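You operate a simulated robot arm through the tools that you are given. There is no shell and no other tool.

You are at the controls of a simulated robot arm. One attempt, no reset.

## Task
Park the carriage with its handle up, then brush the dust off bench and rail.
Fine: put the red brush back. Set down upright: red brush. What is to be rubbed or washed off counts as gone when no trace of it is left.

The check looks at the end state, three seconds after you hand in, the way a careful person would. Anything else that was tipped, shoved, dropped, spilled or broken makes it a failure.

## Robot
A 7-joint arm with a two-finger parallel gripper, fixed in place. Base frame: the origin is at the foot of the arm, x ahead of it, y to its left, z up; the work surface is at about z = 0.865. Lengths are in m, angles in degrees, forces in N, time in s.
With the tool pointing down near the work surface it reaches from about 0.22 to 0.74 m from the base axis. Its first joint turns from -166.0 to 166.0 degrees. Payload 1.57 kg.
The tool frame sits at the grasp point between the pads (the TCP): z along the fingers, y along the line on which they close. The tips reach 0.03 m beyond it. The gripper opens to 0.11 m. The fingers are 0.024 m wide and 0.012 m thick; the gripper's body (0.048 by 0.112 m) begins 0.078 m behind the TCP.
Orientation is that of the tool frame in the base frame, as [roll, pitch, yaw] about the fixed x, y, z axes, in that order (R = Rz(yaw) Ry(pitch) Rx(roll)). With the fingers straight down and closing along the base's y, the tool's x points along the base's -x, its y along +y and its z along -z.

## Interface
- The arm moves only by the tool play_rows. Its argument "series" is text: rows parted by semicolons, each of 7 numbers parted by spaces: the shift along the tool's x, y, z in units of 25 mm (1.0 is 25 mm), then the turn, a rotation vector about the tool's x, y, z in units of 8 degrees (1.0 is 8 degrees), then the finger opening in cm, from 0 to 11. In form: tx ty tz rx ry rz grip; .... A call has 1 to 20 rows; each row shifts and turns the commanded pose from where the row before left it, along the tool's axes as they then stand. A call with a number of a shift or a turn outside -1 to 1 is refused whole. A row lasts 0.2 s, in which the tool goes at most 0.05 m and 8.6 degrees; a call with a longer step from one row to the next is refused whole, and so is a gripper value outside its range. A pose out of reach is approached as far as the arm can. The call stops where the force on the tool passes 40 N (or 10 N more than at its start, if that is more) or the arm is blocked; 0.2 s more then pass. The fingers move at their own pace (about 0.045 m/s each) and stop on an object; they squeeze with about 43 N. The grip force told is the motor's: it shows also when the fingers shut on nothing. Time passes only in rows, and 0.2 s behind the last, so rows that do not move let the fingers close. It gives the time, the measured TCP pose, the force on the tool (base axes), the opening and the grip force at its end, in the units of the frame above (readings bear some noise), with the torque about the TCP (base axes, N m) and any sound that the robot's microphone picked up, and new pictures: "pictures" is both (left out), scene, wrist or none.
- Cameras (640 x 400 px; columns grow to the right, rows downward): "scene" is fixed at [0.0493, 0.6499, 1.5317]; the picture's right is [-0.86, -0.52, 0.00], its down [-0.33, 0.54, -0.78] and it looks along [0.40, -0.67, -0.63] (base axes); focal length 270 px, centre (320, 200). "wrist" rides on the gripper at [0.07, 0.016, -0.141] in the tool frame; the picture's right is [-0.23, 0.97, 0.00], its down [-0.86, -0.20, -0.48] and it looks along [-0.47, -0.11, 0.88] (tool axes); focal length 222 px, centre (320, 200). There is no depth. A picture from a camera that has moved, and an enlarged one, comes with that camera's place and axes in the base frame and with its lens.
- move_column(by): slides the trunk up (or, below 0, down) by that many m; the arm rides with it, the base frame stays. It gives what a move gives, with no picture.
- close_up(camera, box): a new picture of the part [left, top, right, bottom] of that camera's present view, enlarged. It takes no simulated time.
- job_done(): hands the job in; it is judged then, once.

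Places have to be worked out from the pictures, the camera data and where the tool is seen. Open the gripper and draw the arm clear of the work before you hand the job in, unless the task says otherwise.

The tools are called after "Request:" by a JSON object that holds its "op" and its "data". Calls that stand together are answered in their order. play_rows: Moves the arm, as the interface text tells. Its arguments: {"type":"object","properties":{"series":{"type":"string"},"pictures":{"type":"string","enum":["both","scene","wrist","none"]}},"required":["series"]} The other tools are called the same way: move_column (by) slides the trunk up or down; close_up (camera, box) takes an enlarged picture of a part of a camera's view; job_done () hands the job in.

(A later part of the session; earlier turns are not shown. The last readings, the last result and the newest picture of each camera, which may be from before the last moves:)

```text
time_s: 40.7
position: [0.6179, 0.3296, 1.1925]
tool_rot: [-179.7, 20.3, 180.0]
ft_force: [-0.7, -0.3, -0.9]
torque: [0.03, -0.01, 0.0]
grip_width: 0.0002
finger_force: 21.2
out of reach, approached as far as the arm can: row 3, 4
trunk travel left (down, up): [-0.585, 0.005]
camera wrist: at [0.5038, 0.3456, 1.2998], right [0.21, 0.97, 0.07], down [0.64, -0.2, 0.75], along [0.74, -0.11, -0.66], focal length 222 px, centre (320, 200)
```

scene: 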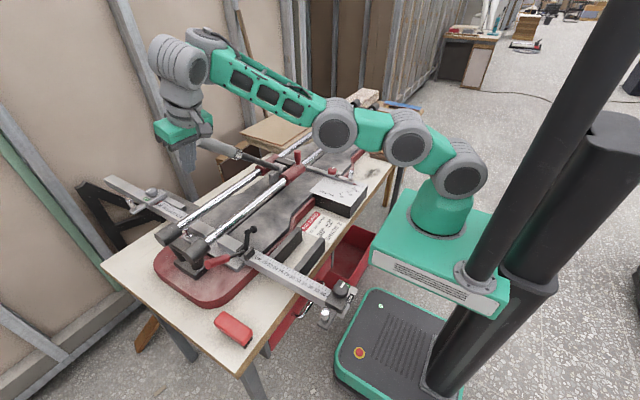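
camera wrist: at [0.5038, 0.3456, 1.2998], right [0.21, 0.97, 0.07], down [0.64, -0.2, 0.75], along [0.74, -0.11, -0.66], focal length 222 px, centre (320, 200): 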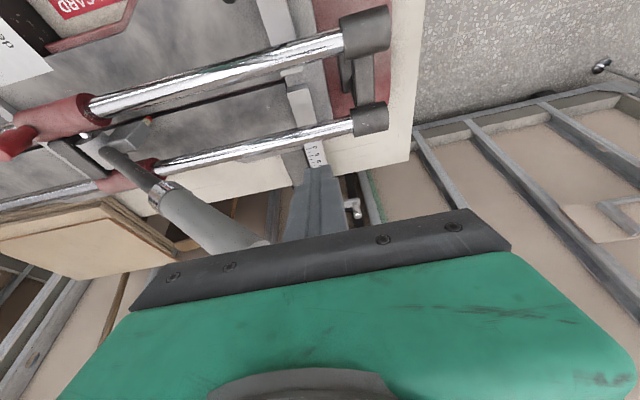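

Now at (0.618, 0.330, 1.193), just past the handle's end. I'll go a bit further in +x so the finger lines up with the handle axis (x≈0.643).

Request:
{"op": "play_rows", "data": {"series": "-0.5 0 0.18 0 0 0 0;-0.45 0 0.164 0 0 0 0;0 0 0 0 0 0 0", "pictures": "both"}}

```text
time_s: 41.5
position: [0.6423, 0.3284, 1.1915]
tool_rot: [-179.7, 20.2, -179.9]
ft_force: [0.0, -0.9, 0.0]
torque: [0.01, -0.01, 0.03]
grip_width: 0.0002
finger_force: 21.2
trunk travel left (down, up): [-0.585, 0.005]
camera wrist: at [0.5291, 0.3457, 1.2996], right [0.21, 0.97, 0.07], down [0.64, -0.2, 0.74], along [0.74, -0.11, -0.66], focal length 222 px, centre (320, 200)
```

scene: 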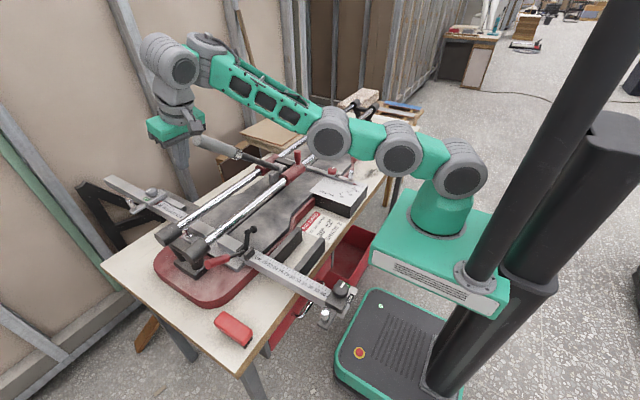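
wrist: 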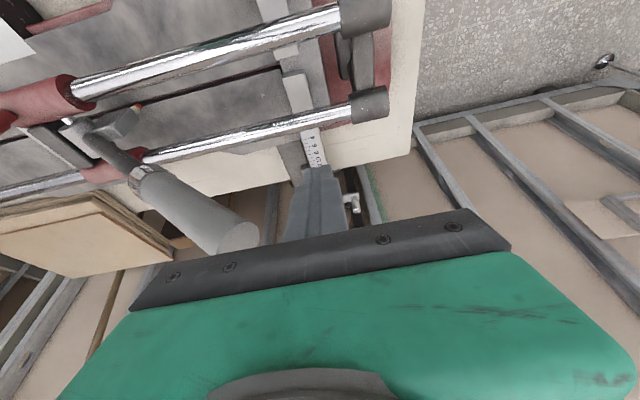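

The handle's end centre is at about (0.643, 0.271, 1.215), with the closed fingers just beyond it. I'll push gently toward -y, following the arc upward by about 10°, and watch the force.

Request:
{"op": "play_rows", "data": {"series": "0 -0.64 0 0 0 0 0;0 -0.64 0 0 0 0 0;-0.173 -0.5 -0.469 0 0 0 0;-0.173 -0.5 -0.469 0 0 0 0;-0.173 -0.5 -0.469 0 0 0 0;-0.173 -0.5 -0.469 0 0 0 0;0 0 0 0 0 0 0", "pictures": "both"}}

```text
time_s: 43.1
position: [0.6417, 0.2484, 1.2422]
tool_rot: [-179.6, 20.2, -180.0]
ft_force: [-0.6, 1.9, 0.6]
torque: [-0.11, -0.02, -0.02]
grip_width: 0.0
finger_force: 21.4
trunk travel left (down, up): [-0.585, 0.005]
camera wrist: at [0.5283, 0.264, 1.3505], right [0.21, 0.97, 0.07], down [0.64, -0.2, 0.74], along [0.74, -0.11, -0.66], focal length 222 px, centre (320, 200)
```

scene: 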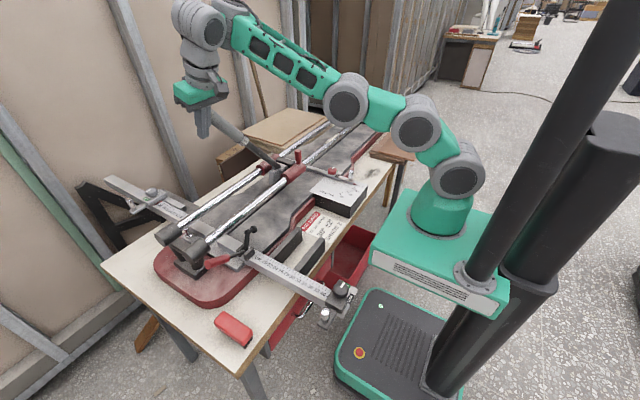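
wrist: 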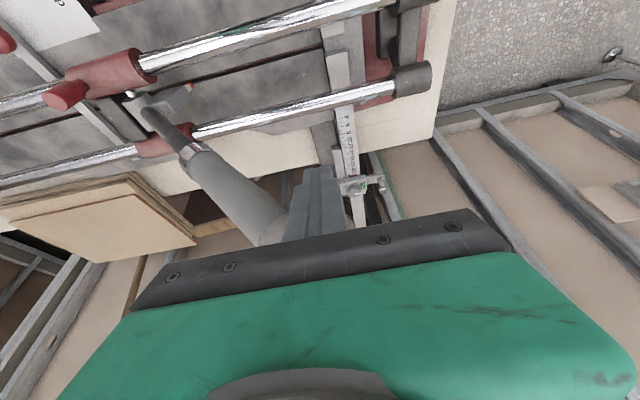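

The handle follows with only about 2 N of force. I continue along its arc to about 70°.

Request:
{"op": "play_rows", "data": {"series": "-0.155 -0.57 -0.422 0 0 0 0;-0.155 -0.57 -0.422 0 0 0 0;-0.155 -0.57 -0.422 0 0 0 0;-0.155 -0.57 -0.422 0 0 0 0;-0.114 -0.63 -0.31 0 0 0 0;-0.114 -0.63 -0.31 0 0 0 0;-0.114 -0.63 -0.31 0 0 0 0;-0.114 -0.63 -0.31 0 0 0 0;0 0 0 0 0 0 0", "pictures": "both"}}

```text
time_s: 45.1
position: [0.6416, 0.1274, 1.3219]
tool_rot: [-179.7, 20.2, -180.0]
ft_force: [0.8, 1.6, 0.2]
torque: [0.0, 0.0, 0.03]
grip_width: 0.0
finger_force: 21.4
trunk travel left (down, up): [-0.585, 0.005]
camera wrist: at [0.5288, 0.1439, 1.4288], right [0.22, 0.97, 0.07], down [0.64, -0.2, 0.75], along [0.74, -0.11, -0.66], focal length 222 px, centre (320, 200)
```

scene: 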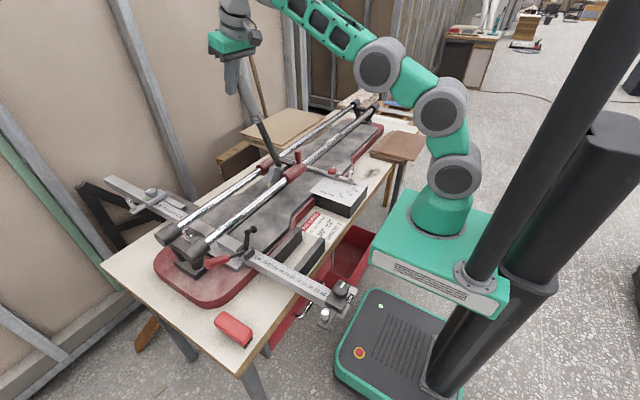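
wrist: 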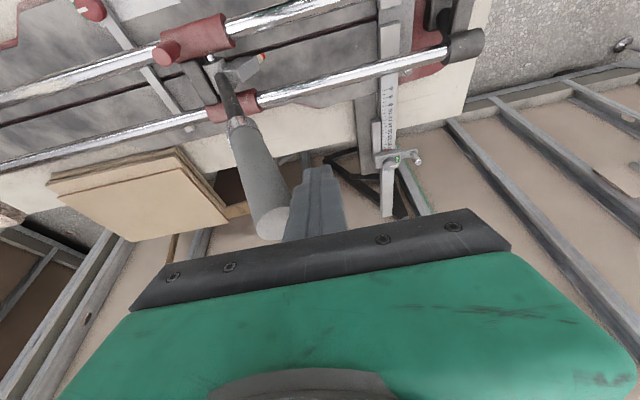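

Handle is at about 70°. I'll continue to about 85° in small steps and watch for a stop.

Request:
{"op": "play_rows", "data": {"series": "-0.076 -0.68 -0.206 0 0 0 0;-0.076 -0.68 -0.206 0 0 0 0;-0.076 -0.68 -0.206 0 0 0 0;-0.076 -0.68 -0.206 0 0 0 0;-0.03 -0.5 -0.08 0 0 0 0;-0.03 -0.5 -0.08 0 0 0 0;0 0 0 0 0 0 0", "pictures": "both"}}

```text
time_s: 46.7
position: [0.6417, 0.0347, 1.3466]
tool_rot: [-179.7, 20.3, -179.9]
ft_force: [-0.4, 0.2, 0.0]
torque: [-0.01, -0.02, -0.04]
grip_width: 0.0002
finger_force: 21.7
trunk travel left (down, up): [-0.585, 0.005]
camera wrist: at [0.5289, 0.0511, 1.4553], right [0.21, 0.97, 0.07], down [0.64, -0.2, 0.75], along [0.74, -0.11, -0.66], focal length 222 px, centre (320, 200)
```

scene: 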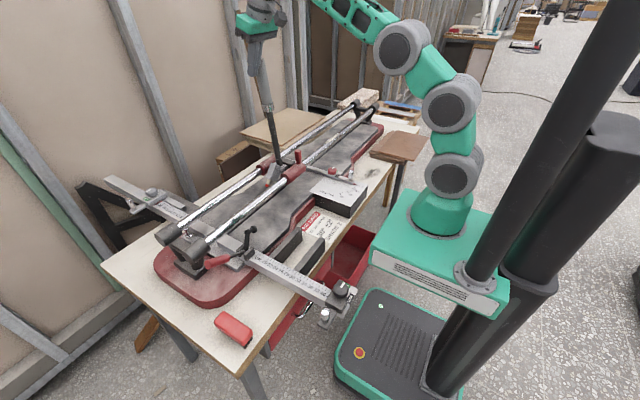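
wrist: 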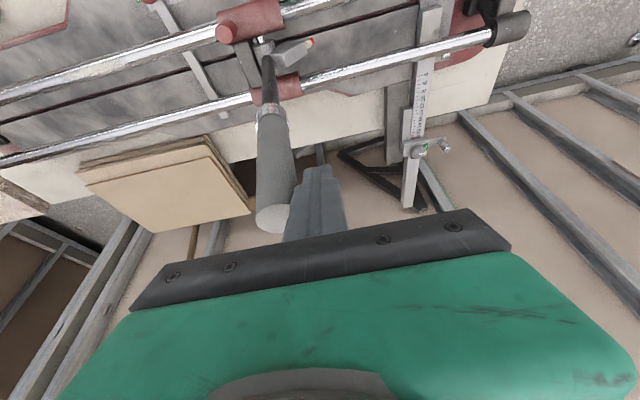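

Handle is near 82° with almost no force. I'll back off 3 cm slowly to see whether the handle stays by itself.

Request:
{"op": "play_rows", "data": {"series": "0 0.4 0 0 0 0 0;0 0.4 0 0 0 0 0;0 0.4 0 0 0 0 0;0 0 0 0 0 0 0;0 0 0 0 0 0 0", "pictures": "both"}}

```text
time_s: 47.9
position: [0.6411, 0.0662, 1.3477]
tool_rot: [-179.7, 20.1, 179.9]
ft_force: [0.0, 0.8, -0.1]
torque: [0.02, 0.01, 0.04]
grip_width: 0.0
finger_force: 21.6
trunk travel left (down, up): [-0.585, 0.005]
camera wrist: at [0.5286, 0.0814, 1.4549], right [0.21, 0.97, 0.07], down [0.64, -0.2, 0.75], along [0.74, -0.11, -0.66], focal length 222 px, centre (320, 200)
```

scene: 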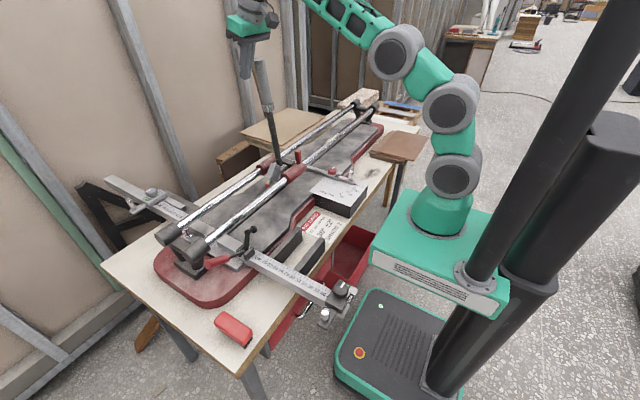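
wrist: 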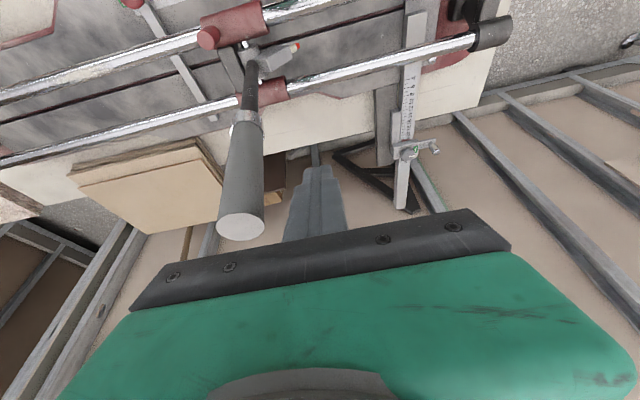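

The handle stays by friction. I'll zoom in to check its angle and the carriage.

Request:
{"op": "close_up", "data": {"camera": "scene", "box": [220, 40, 340, 190]}}

Request:
{"op": "close_up", "data": {"camera": "wrist", "box": [180, 0, 340, 100]}}

```text
2.67 times, centred on (280, 115) of scene
camera zoom: at [0.0493, 0.6499, 1.5317], right [-0.86, -0.52, 0.0], down [-0.33, 0.54, -0.78], along [0.4, -0.67, -0.63], focal length 719 px, centre (427, 427)
```

zoom: 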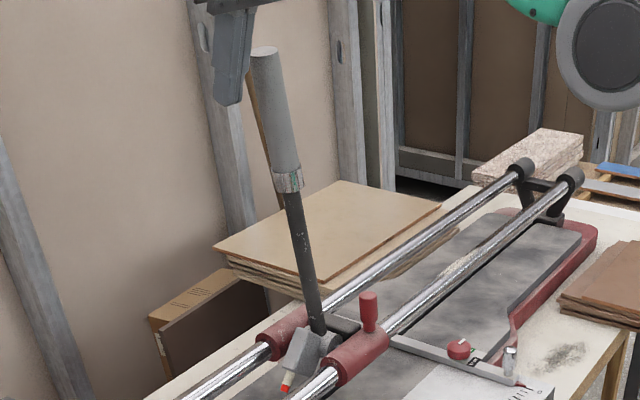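

```text
4.00 times, centred on (260, 50) of wrist
camera zoom: at [0.5286, 0.0814, 1.4549], right [0.21, 0.97, 0.07], down [0.64, -0.2, 0.75], along [0.74, -0.11, -0.66], focal length 888 px, centre (560, 800)
```

zoom: 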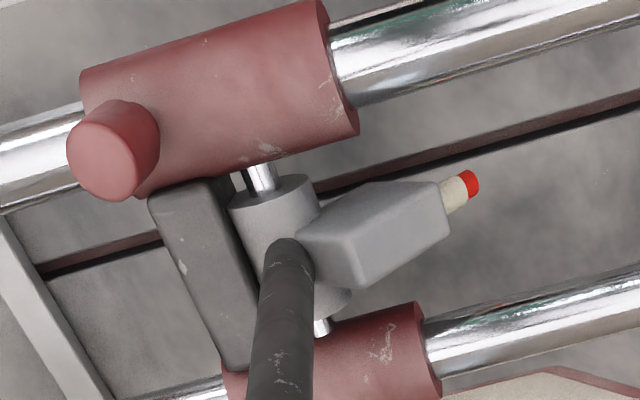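

The handle is now at about 83° and holds. I'll nudge it the last few degrees to vertical and then back off.

Request:
{"op": "play_rows", "data": {"series": "0 -0.7 0 0 0 0 0;0 -0.7 0 0 0 0 0;0 -0.6 0 0 0 0 0;0 -0.6 0 0 0 0 0;0 -0.55 0 0 0 0 0;0 0 0 0 0 0 0", "pictures": "scene"}}

Request:
{"op": "play_rows", "data": {"series": "0 0.5 0 0 0 0 0;0 0.8 0 0 0 0 0;0 0.8 0 0 0 0 0;0 0.8 0 0 0 0 0;0 0 0 0 0 0 0", "pictures": "both"}}

Request:
{"op": "close_up", "data": {"camera": "scene", "box": [220, 40, 340, 190]}}

```text
time_s: 49.3
position: [0.6423, -0.0138, 1.348]
tool_rot: [-179.6, 20.2, -179.8]
ft_force: [-1.4, 4.1, -0.9]
torque: [-0.05, -0.04, 0.04]
grip_width: 0.0002
finger_force: 21.2
trunk travel left (down, up): [-0.585, 0.005]
```

scene: 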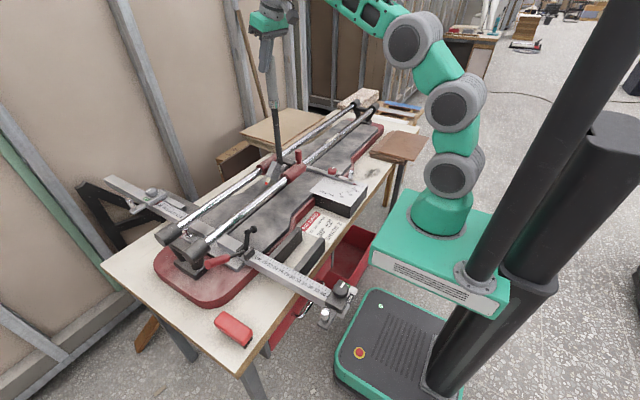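

```text
time_s: 50.5
position: [0.6423, 0.0599, 1.3462]
tool_rot: [-179.7, 20.1, -180.0]
ft_force: [-0.3, -0.2, -0.2]
torque: [-0.01, -0.02, -0.01]
grip_width: 0.0001
finger_force: 21.2
trunk travel left (down, up): [-0.585, 0.005]
camera wrist: at [0.5294, 0.0755, 1.4554], right [0.21, 0.97, 0.07], down [0.64, -0.2, 0.74], along [0.74, -0.11, -0.66], focal length 222 px, centre (320, 200)
```

scene: 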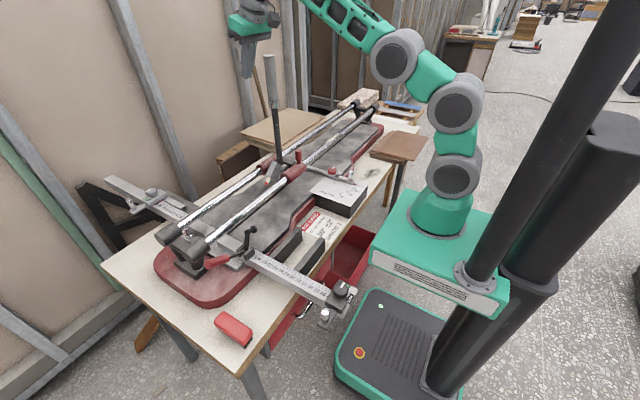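
wrist: 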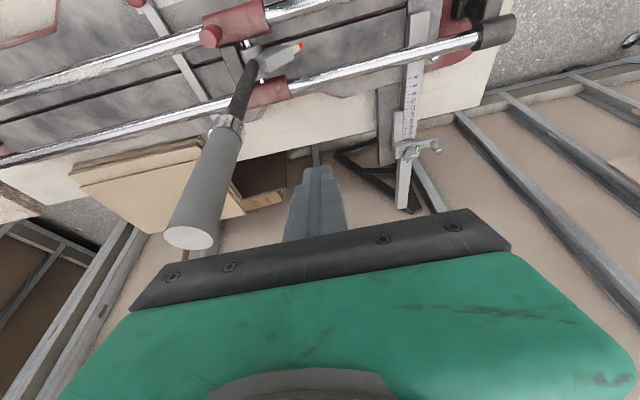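

```text
2.67 times, centred on (280, 115) of scene
camera zoom: at [0.0493, 0.6499, 1.5317], right [-0.86, -0.52, 0.0], down [-0.33, 0.54, -0.78], along [0.4, -0.67, -0.63], focal length 719 px, centre (427, 427)
```

zoom: 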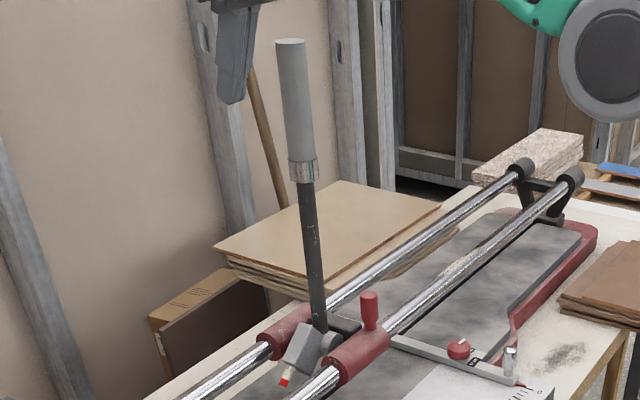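

The handle stands vertical at about 90° and stays. Next I'll grip the carriage's red post at about (0.583,-0.073, top 1.046). I'll keep the 20° tilt so the wrist stays clear of the upright handle. First I back away in x and lower the trunk.

Request:
{"op": "play_rows", "data": {"series": "0.901 0 -0.3315 0 0 0 6;0.901 0 -0.3315 0 0 0 6;0.901 0 -0.3315 0 0 0 6;0.901 0 -0.3315 0 0 0 6;0.901 0 -0.3315 0 0 0 6;0 0 0 0 0 0 6", "pictures": "none"}}

Request:
{"op": "move_column", "data": {"by": -0.21}}

Request:
{"op": "play_rows", "data": {"series": "0 -0.9 0 0 0 0 6;0 -0.9 0 0 0 0 6;0 -0.9 0 0 0 0 6;0 -0.9 0 0 0 0 6;0 -0.9 0 0 0 0 6;0 -0.8 0 0 0 0 6;0 0 0 0 0 0 6", "pictures": "both"}}

```text
time_s: 51.9
position: [0.5227, 0.0593, 1.3482]
tool_rot: [-179.7, 20.2, -179.9]
ft_force: [-0.2, 0.0, -0.4]
torque: [0.01, -0.01, 0.0]
grip_width: 0.0599
finger_force: 0.0
trunk travel left (down, up): [-0.585, 0.005]
```

```text
time_s: 54.1
position: [0.523, 0.0589, 1.1383]
tool_rot: [-179.8, 20.2, -180.0]
ft_force: [0.3, 0.0, 0.9]
torque: [0.03, 0.01, -0.01]
grip_width: 0.06
finger_force: 0.0
trunk travel left (down, up): [-0.375, 0.215]
```

```text
time_s: 55.7
position: [0.5216, -0.076, 1.138]
tool_rot: [-179.8, 20.1, 180.0]
ft_force: [-0.4, -0.4, -0.3]
torque: [0.01, 0.02, 0.01]
grip_width: 0.0599
finger_force: 0.1
trunk travel left (down, up): [-0.375, 0.215]
camera wrist: at [0.4086, -0.0587, 1.2454], right [0.21, 0.97, 0.07], down [0.64, -0.2, 0.74], along [0.74, -0.11, -0.66], focal length 222 px, centre (320, 200)
```

scene: 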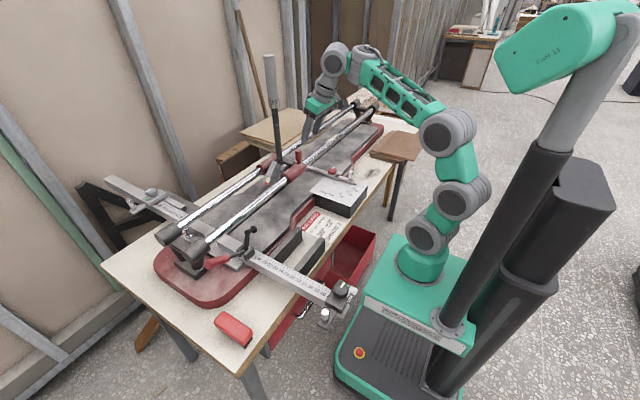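
wrist: 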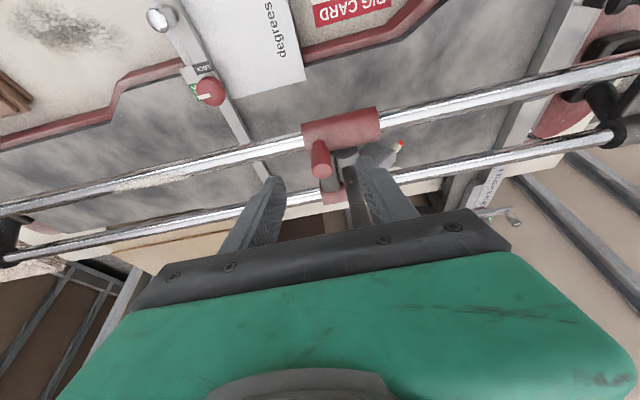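

The post appears centred between the fingers, at about (0.582,-0.077). I'll approach along the tool axis, stopping a little high for a check.

Request:
{"op": "play_rows", "data": {"series": "-0.115 0 0.867 0 0 0 6;-0.115 0 0.867 0 0 0 6;-0.115 0 0.867 0 0 0 6;-0.115 0 0.867 0 0 0 6;-0.115 0 0.867 0 0 0 6;0 0 0 0 0 0 6", "pictures": "both"}}

Request:
{"op": "close_up", "data": {"camera": "wrist", "box": [220, 80, 420, 230]}}

Request:
{"op": "close_up", "data": {"camera": "scene", "box": [230, 80, 380, 200]}}

```text
time_s: 57.1
position: [0.5738, -0.0747, 1.0414]
tool_rot: [-179.8, 20.2, -180.0]
ft_force: [0.5, 0.0, 0.5]
torque: [-0.03, 0.02, -0.02]
grip_width: 0.0601
finger_force: 0.0
trunk travel left (down, up): [-0.375, 0.215]
camera wrist: at [0.4598, -0.0582, 1.15], right [0.21, 0.97, 0.07], down [0.64, -0.2, 0.74], along [0.74, -0.11, -0.66], focal length 222 px, centre (320, 200)
```

scene: 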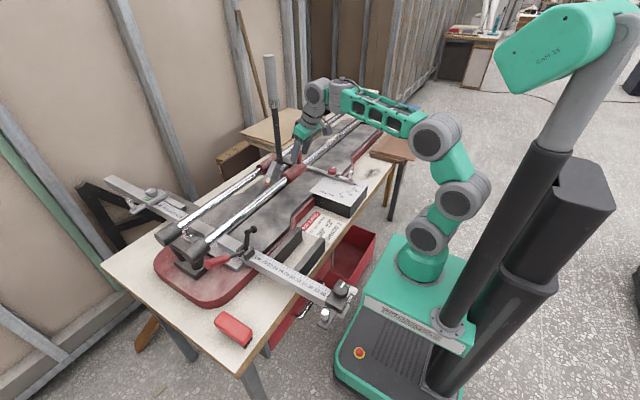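
wrist: 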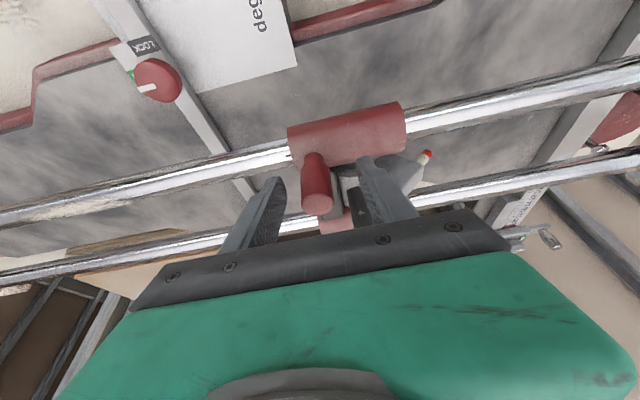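

```text
2.67 times, centred on (320, 155) of wrist
camera zoom: at [0.4598, -0.0582, 1.15], right [0.21, 0.97, 0.07], down [0.64, -0.2, 0.74], along [0.74, -0.11, -0.66], focal length 592 px, centre (320, 320)
```

zoom: 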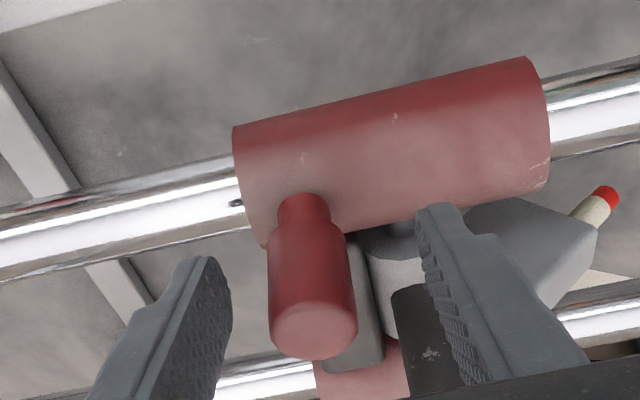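

```text
3.33 times, centred on (305, 140) of scene
camera zoom: at [0.0493, 0.6499, 1.5317], right [-0.86, -0.52, 0.0], down [-0.33, 0.54, -0.78], along [0.4, -0.67, -0.63], focal length 898 px, centre (370, 400)
```

zoom: 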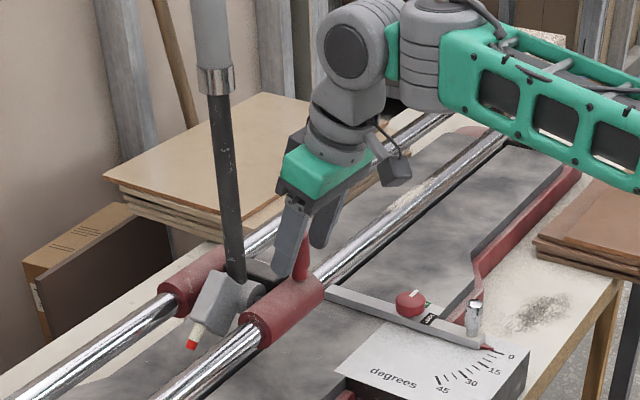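

The post is between the fingers. I'll go down 1.8 cm more along the tool axis and close on it.

Request:
{"op": "play_rows", "data": {"series": "0 -0.12 0.37 0 0 0 6;0 0 0.37 0 0 0 6;0 0 0 0 0 0 0;0 0 0 0 0 0 0;0 0 0 0 0 0 0;0 0 0 0 0 0 0", "pictures": "wrist"}}

```text
time_s: 58.5
position: [0.5797, -0.0777, 1.0237]
tool_rot: [-179.7, 20.2, -180.0]
ft_force: [1.1, -4.9, 0.4]
torque: [1.13, -0.55, -0.31]
grip_width: 0.0246
finger_force: 30.3
trunk travel left (down, up): [-0.375, 0.215]
camera wrist: at [0.4661, -0.0613, 1.1327], right [0.22, 0.97, 0.07], down [0.64, -0.2, 0.75], along [0.74, -0.11, -0.66], focal length 222 px, centre (320, 200)
```

wrist: 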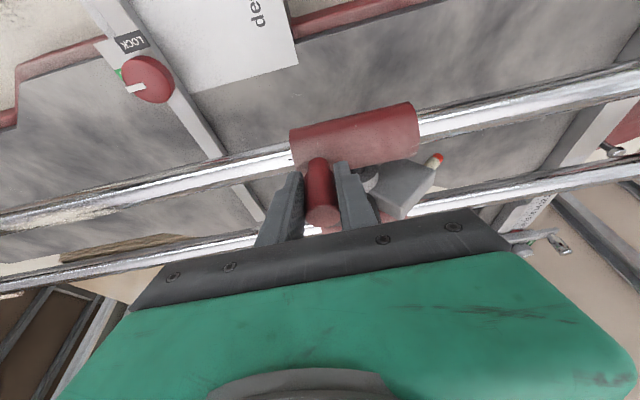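

The post is gripped at 2.5 cm width. I'll pull gently in +y to see if the carriage slides.

Request:
{"op": "play_rows", "data": {"series": "0 0.4 0 0 0 0 0;0 0.5 0 0 0 0 0;0 0.5 0 0 0 0 0;0 0 0 0 0 0 0", "pictures": "both"}}

```text
time_s: 59.5
position: [0.5796, -0.0429, 1.0253]
tool_rot: [-179.7, 20.2, -180.0]
ft_force: [1.8, -0.9, 5.3]
torque: [1.61, 0.23, -0.12]
grip_width: 0.0248
finger_force: 36.3
trunk travel left (down, up): [-0.375, 0.215]
camera wrist: at [0.4661, -0.0259, 1.1326], right [0.21, 0.97, 0.07], down [0.64, -0.2, 0.75], along [0.74, -0.11, -0.66], focal length 222 px, centre (320, 200)
```

scene: 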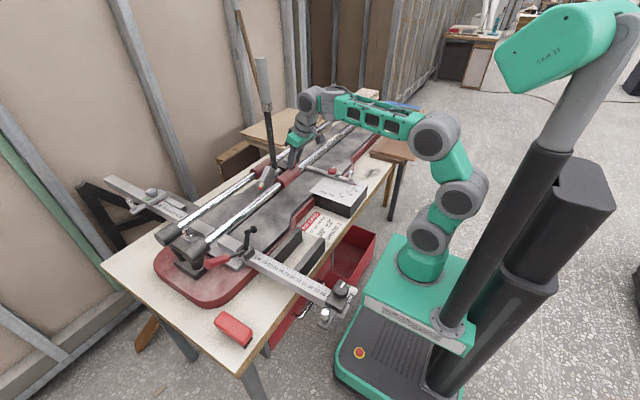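
wrist: 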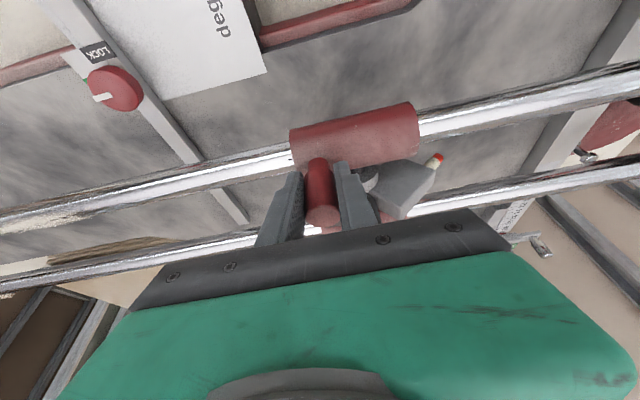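

The carriage slides freely and the handle stays upright. I continue toward the +y end, first with larger steps.

Request:
{"op": "play_rows", "data": {"series": "0 0.6 0 0 0 0 0;0 0.8 0 0 0 0 0;0 0.8 0 0 0 0 0;0 0.8 0 0 0 0 0;0 0.8 0 0 0 0 0;0 0.8 0 0 0 0 0;0 0.8 0 0 0 0 0;0 0.8 0 0 0 0 0;0 0.8 0 0 0 0 0;0 0.5 0 0 0 0 0;0 0 0 0 0 0 0", "pictures": "both"}}

```text
time_s: 61.9
position: [0.5797, 0.145, 1.0232]
tool_rot: [-179.8, 20.4, 179.9]
ft_force: [5.2, -2.8, 17.9]
torque: [1.06, 0.32, -0.13]
grip_width: 0.0246
finger_force: 36.3
trunk travel left (down, up): [-0.375, 0.215]
camera wrist: at [0.4658, 0.1617, 1.1322], right [0.21, 0.97, 0.08], down [0.63, -0.2, 0.75], along [0.74, -0.11, -0.66], focal length 222 px, centre (320, 200)
```

scene: 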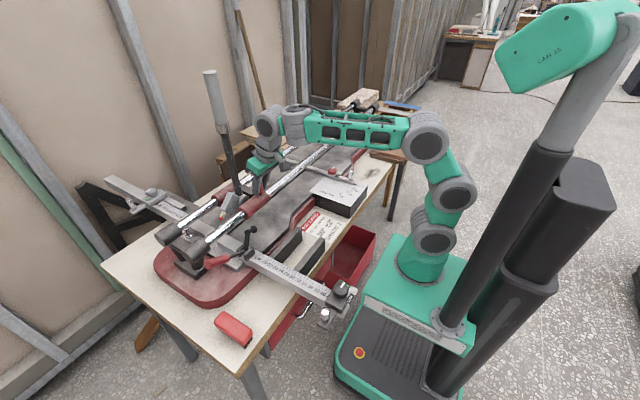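
wrist: 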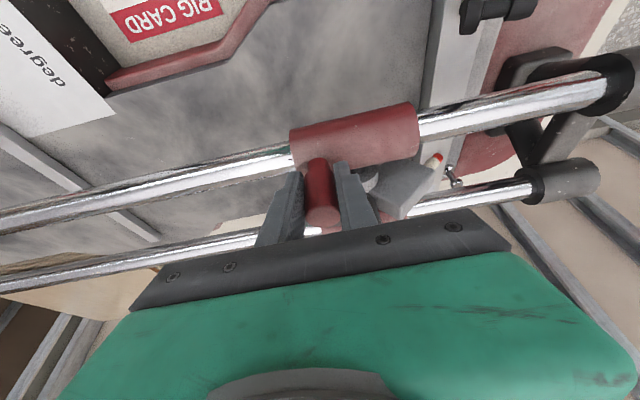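

About 0.14 m of rail is left before the end cap, and the readings show a small downward preload of about 18 N. I'll relieve it slightly and continue, slower near the end.

Request:
{"op": "play_rows", "data": {"series": "-0.028 0.4 -0.075 0 0 0 0;0 0.8 0 0 0 0 0;0 0.8 0 0 0 0 0;0 0.8 0 0 0 0 0;0 0.8 0 0 0 0 0;0 0 0 0 0 0 0", "pictures": "both"}}

```text
time_s: 63.1
position: [0.5801, 0.214, 1.0234]
tool_rot: [-179.7, 20.0, 178.8]
ft_force: [-4.4, -32.5, 4.0]
torque: [1.07, 0.07, -0.23]
grip_width: 0.0247
finger_force: 36.9
trunk travel left (down, up): [-0.375, 0.215]
stopped in row 5: the force on the tool passed its limit at 49 N (the readings are from after the stop); the commanded pose is now the measured one
camera wrist: at [0.4671, 0.2338, 1.1329], right [0.24, 0.97, 0.07], down [0.64, -0.21, 0.74], along [0.73, -0.13, -0.67], focal length 222 px, centre (320, 200)
```

scene: 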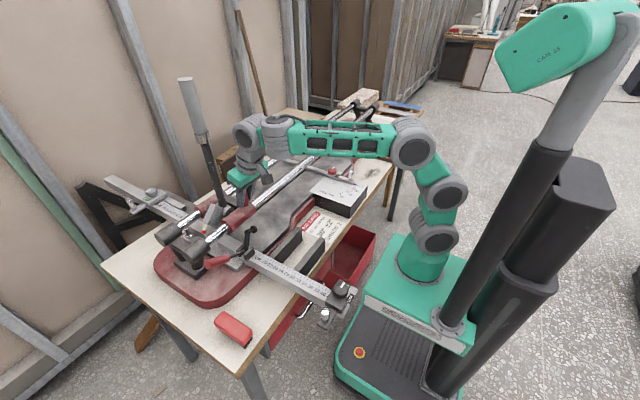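
wrist: 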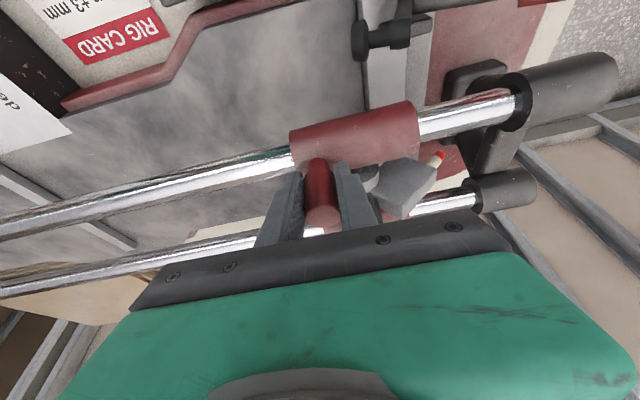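

The pull stopped with 49 N at post y≈0.214, so the carriage met a stop. I'll look closely at whether it is the end stop or some part touching.

Request:
{"op": "close_up", "data": {"camera": "wrist", "box": [280, 40, 560, 230]}}

Request:
{"op": "close_up", "data": {"camera": "scene", "box": [150, 140, 290, 280]}}

```text
2.11 times, centred on (420, 135) of wrist
camera zoom: at [0.4671, 0.2338, 1.1329], right [0.24, 0.97, 0.07], down [0.64, -0.21, 0.74], along [0.73, -0.13, -0.67], focal length 468 px, centre (110, 337)
```

zoom: 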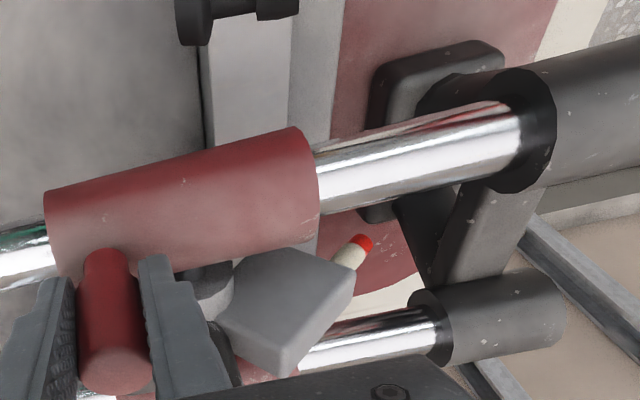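

```text
2.86 times, centred on (220, 210) of scene
camera zoom: at [0.0493, 0.6499, 1.5317], right [-0.86, -0.52, 0.0], down [-0.33, 0.54, -0.78], along [0.4, -0.67, -0.63], focal length 770 px, centre (606, 171)
```

zoom: 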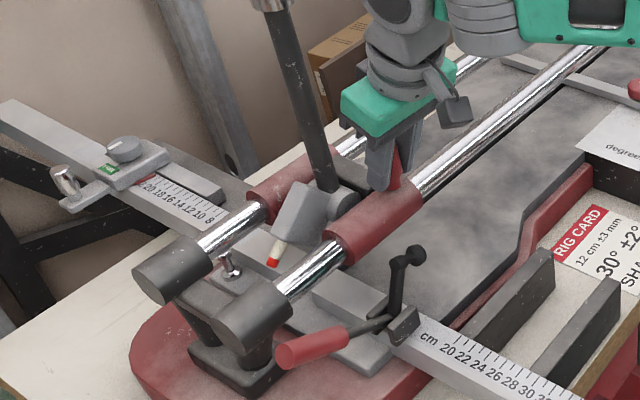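

The carriage rests about 7 cm before the caps with nothing visibly touching, and 49 N doesn't move it, so this is its end stop. The handle is still vertical. I'll relax the load, open the fingers and retreat along the tool axis.

Request:
{"op": "play_rows", "data": {"series": "0 -0.05 0 0 0 0 0;0 0 0 0 0 0 2.8;0 0 0 0 0 0 4.5;0 0 0 0 0 0 6;0 0 0 0 0 0 6;0 0 -0.6 0 0 0 6;0 0 -0.9 0 0 0 6;0 0 -0.9 0 0 0 6;0 0 -0.9 0 0 0 6;0 0 -0.9 0 0 0 6;0 0 0 0 0 0 6", "pictures": "both"}}

Request:
{"op": "close_up", "data": {"camera": "wrist", "box": [260, 40, 580, 230]}}

Request:
{"op": "close_up", "data": {"camera": "scene", "box": [150, 60, 310, 280]}}

```text
time_s: 65.5
position: [0.5429, 0.2211, 1.1182]
tool_rot: [-179.5, 20.0, 179.5]
ft_force: [0.5, -0.6, -0.9]
torque: [0.0, 0.0, -0.03]
grip_width: 0.0601
finger_force: 0.0
out of reach, approached as far as the arm can: row 10
trunk travel left (down, up): [-0.375, 0.215]
camera wrist: at [0.4295, 0.2384, 1.2266], right [0.23, 0.97, 0.07], down [0.64, -0.2, 0.74], along [0.74, -0.12, -0.67], focal length 222 px, centre (320, 200)
```

scene: 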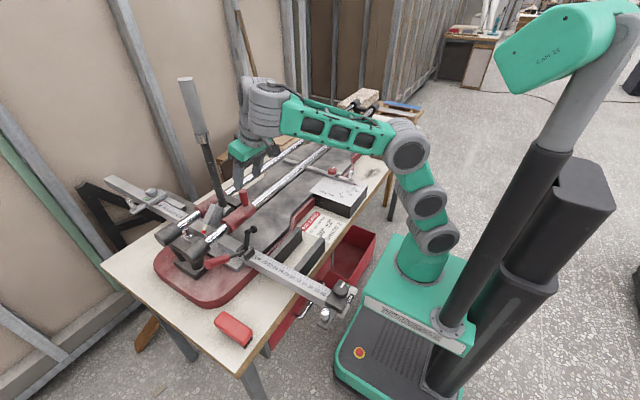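
wrist: 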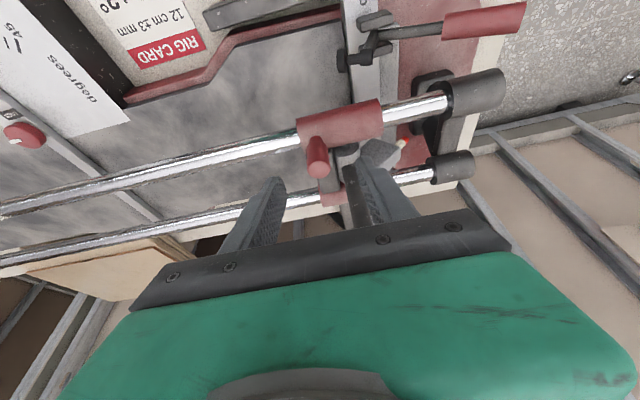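

```text
2.00 times, centred on (420, 135) of wrist
camera zoom: at [0.4295, 0.2384, 1.2266], right [0.23, 0.97, 0.07], down [0.64, -0.2, 0.74], along [0.74, -0.12, -0.67], focal length 444 px, centre (120, 330)
```

zoom: 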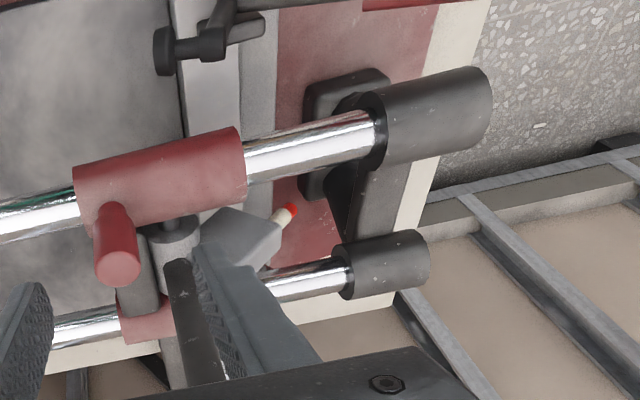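

```text
1.82 times, centred on (230, 170) of scene
camera zoom: at [0.0493, 0.6499, 1.5317], right [-0.86, -0.52, 0.0], down [-0.33, 0.54, -0.78], along [0.4, -0.67, -0.63], focal length 490 px, centre (484, 254)
```

zoom: 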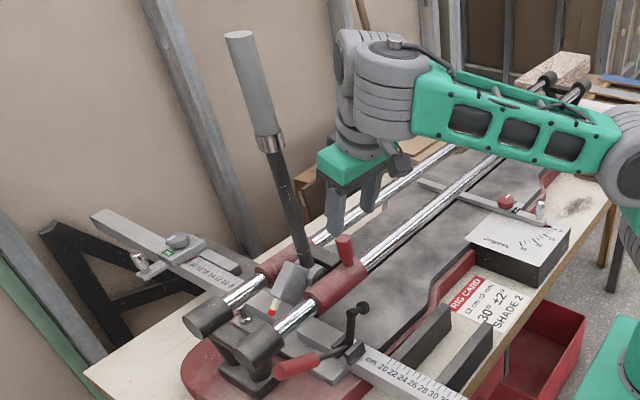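

The carriage is parked at its end stop with the handle upright. I'll now bring the tool back to straight down near the brush and look at it closely before grasping.

Request:
{"op": "play_rows", "data": {"series": "0.9385 0.6 -0.3453 0 0 0 8;0.9385 0.8 -0.3453 0 0 0 8;0.9385 0.8 -0.3453 0 0 0 8;0.9385 0.8 -0.3453 0 0 0 8;0 0.8 0 0 0.84 0 8;0 0.8 0 0 0.84 0 8;0 0.8 0 0 0.84 0 8;0.65 0.8 0 0 0 0 8;0.65 0.6 0.3 0 0 0 8;0 0 0 0 0 0 8", "pictures": "both"}}

```text
time_s: 67.7
position: [0.3717, 0.3725, 1.0465]
tool_rot: [-179.6, -0.3, 179.2]
ft_force: [-0.3, 0.0, 0.1]
torque: [-0.03, 0.0, 0.03]
grip_width: 0.0798
finger_force: 0.1
out of reach, approached as far as the arm can: row 5, 6, 7
trunk travel left (down, up): [-0.375, 0.215]
camera wrist: at [0.3038, 0.3917, 1.1877], right [0.24, 0.97, -0.01], down [0.85, -0.21, 0.48], along [0.46, -0.12, -0.88], focal length 222 px, centre (320, 200)
```

scene: 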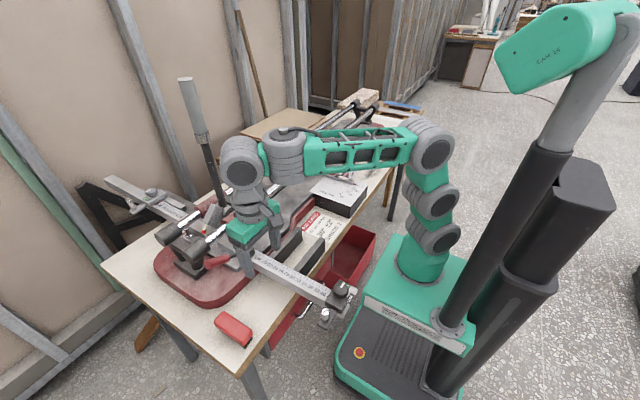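
wrist: 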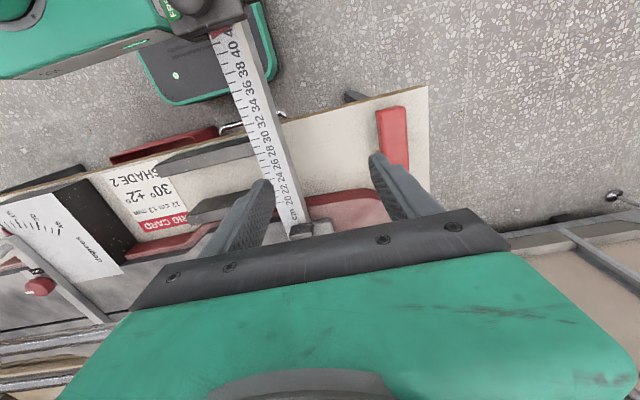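

I'm near (0.372,0.373,1.047), tool down. I'll move over so that the brush is framed between the fingers and measure it again from close range.

Request:
{"op": "play_rows", "data": {"series": "0 0.9 0.3 0 0 0 8;0 0.9 0.3 0 0 0 8;0 0.9 0.3 0 0 0 8;0 0.9 0.4 0 0 0 8;0 0.6 0.4 0 0 0 8;0 0 0 0 0 0 8", "pictures": "both"}}

Request:
{"op": "close_up", "data": {"camera": "wrist", "box": [240, 80, 440, 230]}}

```text
time_s: 69.1
position: [0.3736, 0.4795, 1.0047]
tool_rot: [-179.5, -0.3, 179.2]
ft_force: [-0.5, 0.3, 0.3]
torque: [-0.01, -0.01, 0.0]
grip_width: 0.0801
finger_force: 0.0
trunk travel left (down, up): [-0.375, 0.215]
camera wrist: at [0.3056, 0.4965, 1.1452], right [0.24, 0.97, -0.01], down [0.85, -0.21, 0.48], along [0.46, -0.12, -0.88], focal length 222 px, centre (320, 200)
```

scene: 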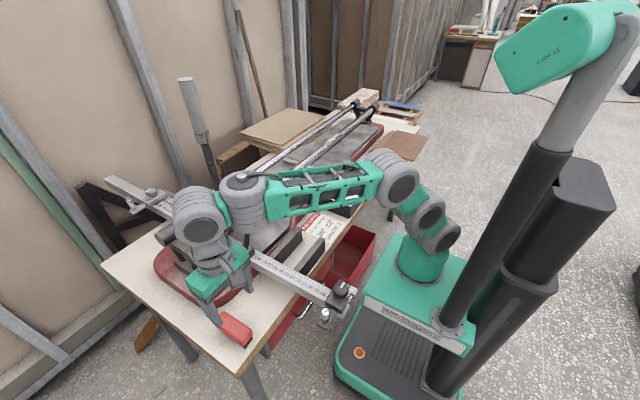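
wrist: 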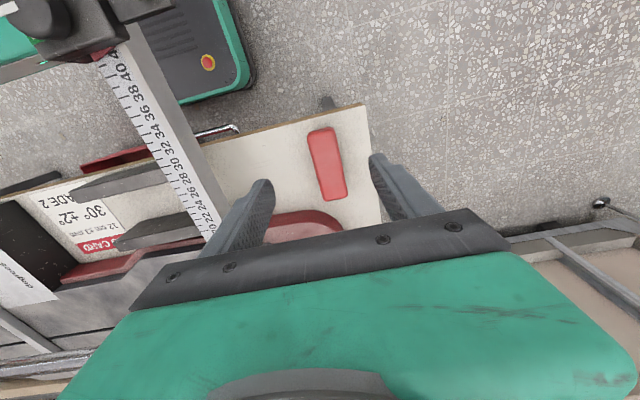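

```text
2.67 times, centred on (340, 155) of wrist
camera zoom: at [0.3056, 0.4965, 1.1452], right [0.24, 0.97, -0.01], down [0.85, -0.21, 0.48], along [0.46, -0.12, -0.88], focal length 592 px, centre (267, 320)
```

zoom: 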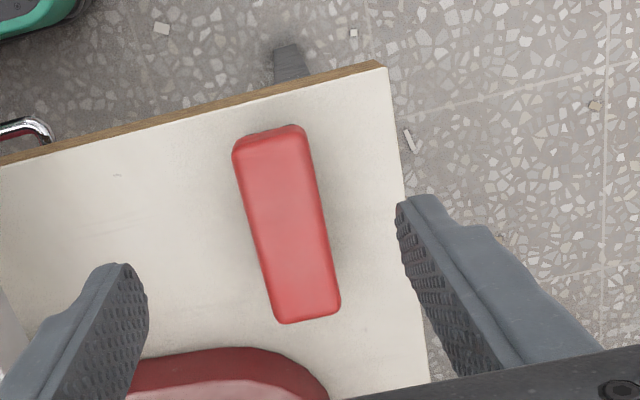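

From both cameras the brush top centre is at about (0.413, 0.479, 0.84), yaw about -0.9°, and the tool's yaw already matches. I'll centre over it and descend to just above it, fingers straddling.

Request:
{"op": "play_rows", "data": {"series": "-0.8 0 0.6 0 0 0 8;-0.77 0 0.8 0 0 0 8;0 0 0.9 0 0 0 8;0 0 0.9 0 0 0 8;0 0 0.9 0 0 0 8;0 0 0.9 0 0 0 8;0 0 0 0 0 0 8", "pictures": "both"}}

Request:
{"op": "close_up", "data": {"camera": "wrist", "box": [240, 80, 440, 230]}}

Request:
{"op": "close_up", "data": {"camera": "scene", "box": [180, 250, 300, 370]}}

```text
time_s: 70.7
position: [0.4117, 0.4766, 0.8787]
tool_rot: [-179.5, -0.1, 179.3]
ft_force: [-0.1, -0.7, -0.7]
torque: [-0.02, -0.01, -0.01]
grip_width: 0.0801
finger_force: 0.2
trunk travel left (down, up): [-0.375, 0.215]
camera wrist: at [0.3438, 0.4942, 1.0192], right [0.24, 0.97, -0.01], down [0.85, -0.21, 0.48], along [0.46, -0.12, -0.88], focal length 222 px, centre (320, 200)
```

scene: 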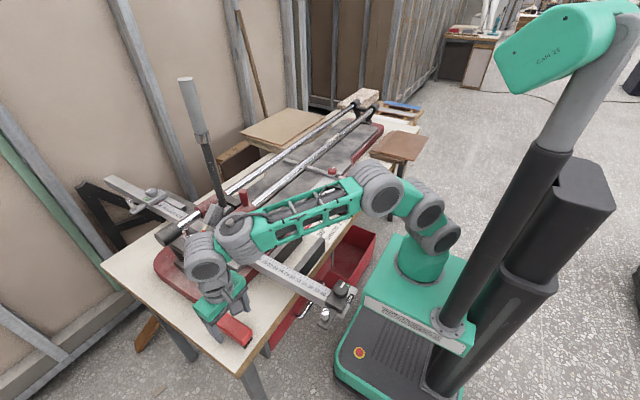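
wrist: 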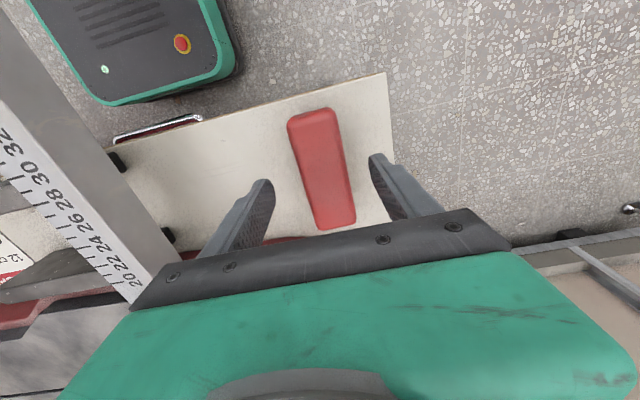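

```text
2.67 times, centred on (340, 155) of wrist
camera zoom: at [0.3438, 0.4942, 1.0192], right [0.24, 0.97, -0.01], down [0.85, -0.21, 0.48], along [0.46, -0.12, -0.88], focal length 592 px, centre (267, 320)
```

zoom: 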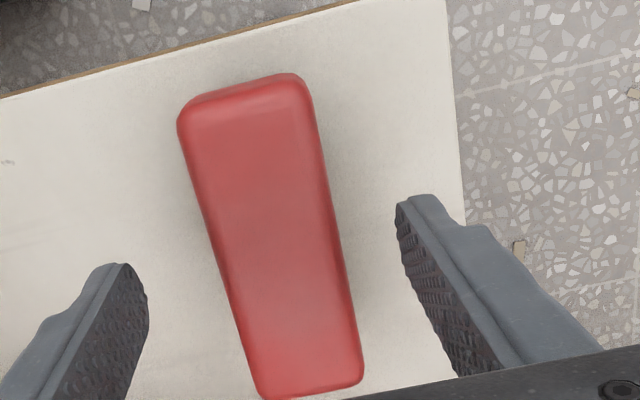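

```text
3.33 times, centred on (240, 310) of scene
camera zoom: at [0.0493, 0.6499, 1.5317], right [-0.86, -0.52, 0.0], down [-0.33, 0.54, -0.78], along [0.4, -0.67, -0.63], focal length 898 px, centre (587, -167)
```

zoom: 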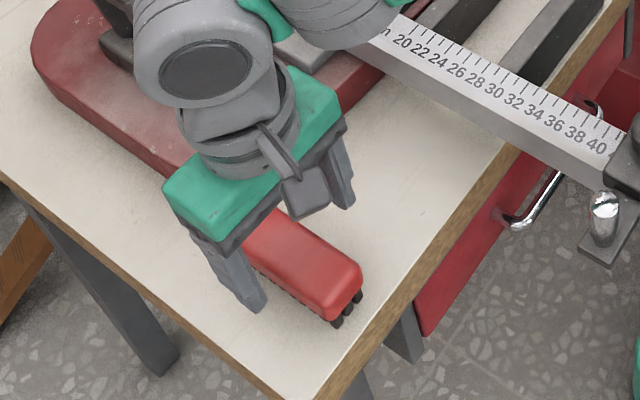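

The brush is centred between the fingers to within 2 mm. I'll fine-adjust by a few millimetres and descend so the fingertips reach about z=0.815.

Request:
{"op": "play_rows", "data": {"series": "-0.2 0.08 0.5 0 0 0 8;0 0 0.5 0 0 0 7;0 0 0.3 0 0 0 6;0 0 0 0 0 0 6", "pictures": "both"}}

Request:
{"op": "close_up", "data": {"camera": "scene", "box": [180, 270, 280, 370]}}

Request:
{"op": "close_up", "data": {"camera": "wrist", "box": [240, 80, 440, 230]}}

```text
time_s: 71.7
position: [0.4172, 0.4782, 0.8468]
tool_rot: [-179.5, -0.4, 179.3]
ft_force: [0.4, 0.1, 0.2]
torque: [0.02, -0.04, 0.02]
grip_width: 0.06
finger_force: 0.1
trunk travel left (down, up): [-0.375, 0.215]
camera wrist: at [0.349, 0.4961, 0.9872], right [0.24, 0.97, -0.01], down [0.85, -0.21, 0.48], along [0.46, -0.12, -0.88], focal length 222 px, centre (320, 200)
```

scene: 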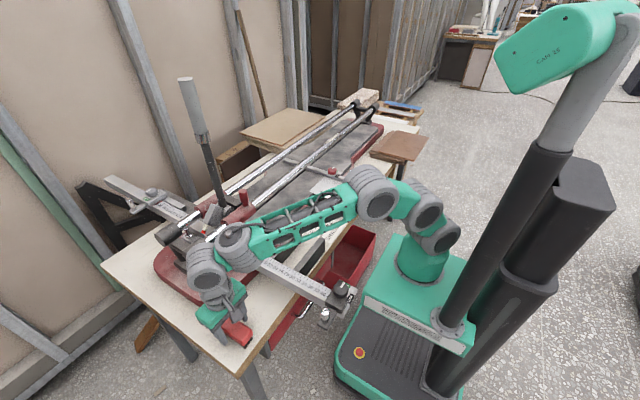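
wrist: 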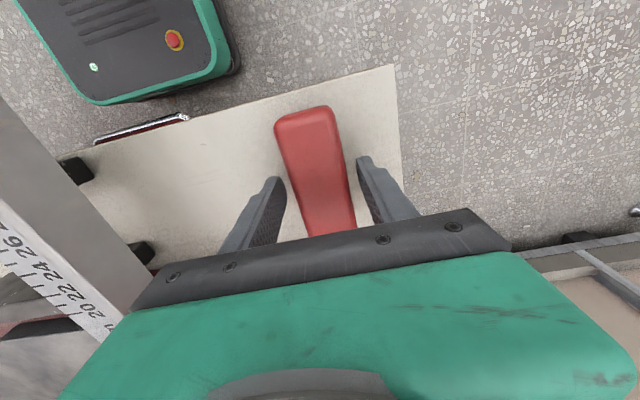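

```text
4.00 times, centred on (230, 320) of scene
camera zoom: at [0.0493, 0.6499, 1.5317], right [-0.86, -0.52, 0.0], down [-0.33, 0.54, -0.78], along [0.4, -0.67, -0.63], focal length 1078 px, centre (680, -280)
```

zoom: 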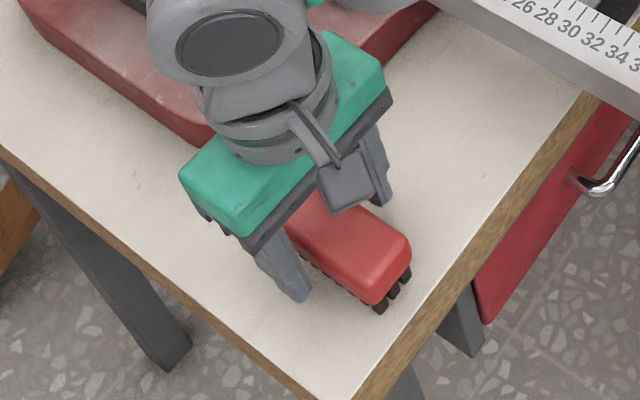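

```text
2.67 times, centred on (340, 155) of wrist
camera zoom: at [0.349, 0.4961, 0.9872], right [0.24, 0.97, -0.01], down [0.85, -0.21, 0.48], along [0.46, -0.12, -0.88], focal length 592 px, centre (267, 320)
```

zoom: 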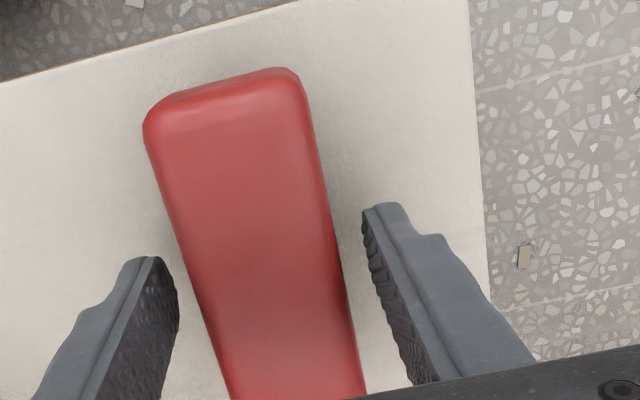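

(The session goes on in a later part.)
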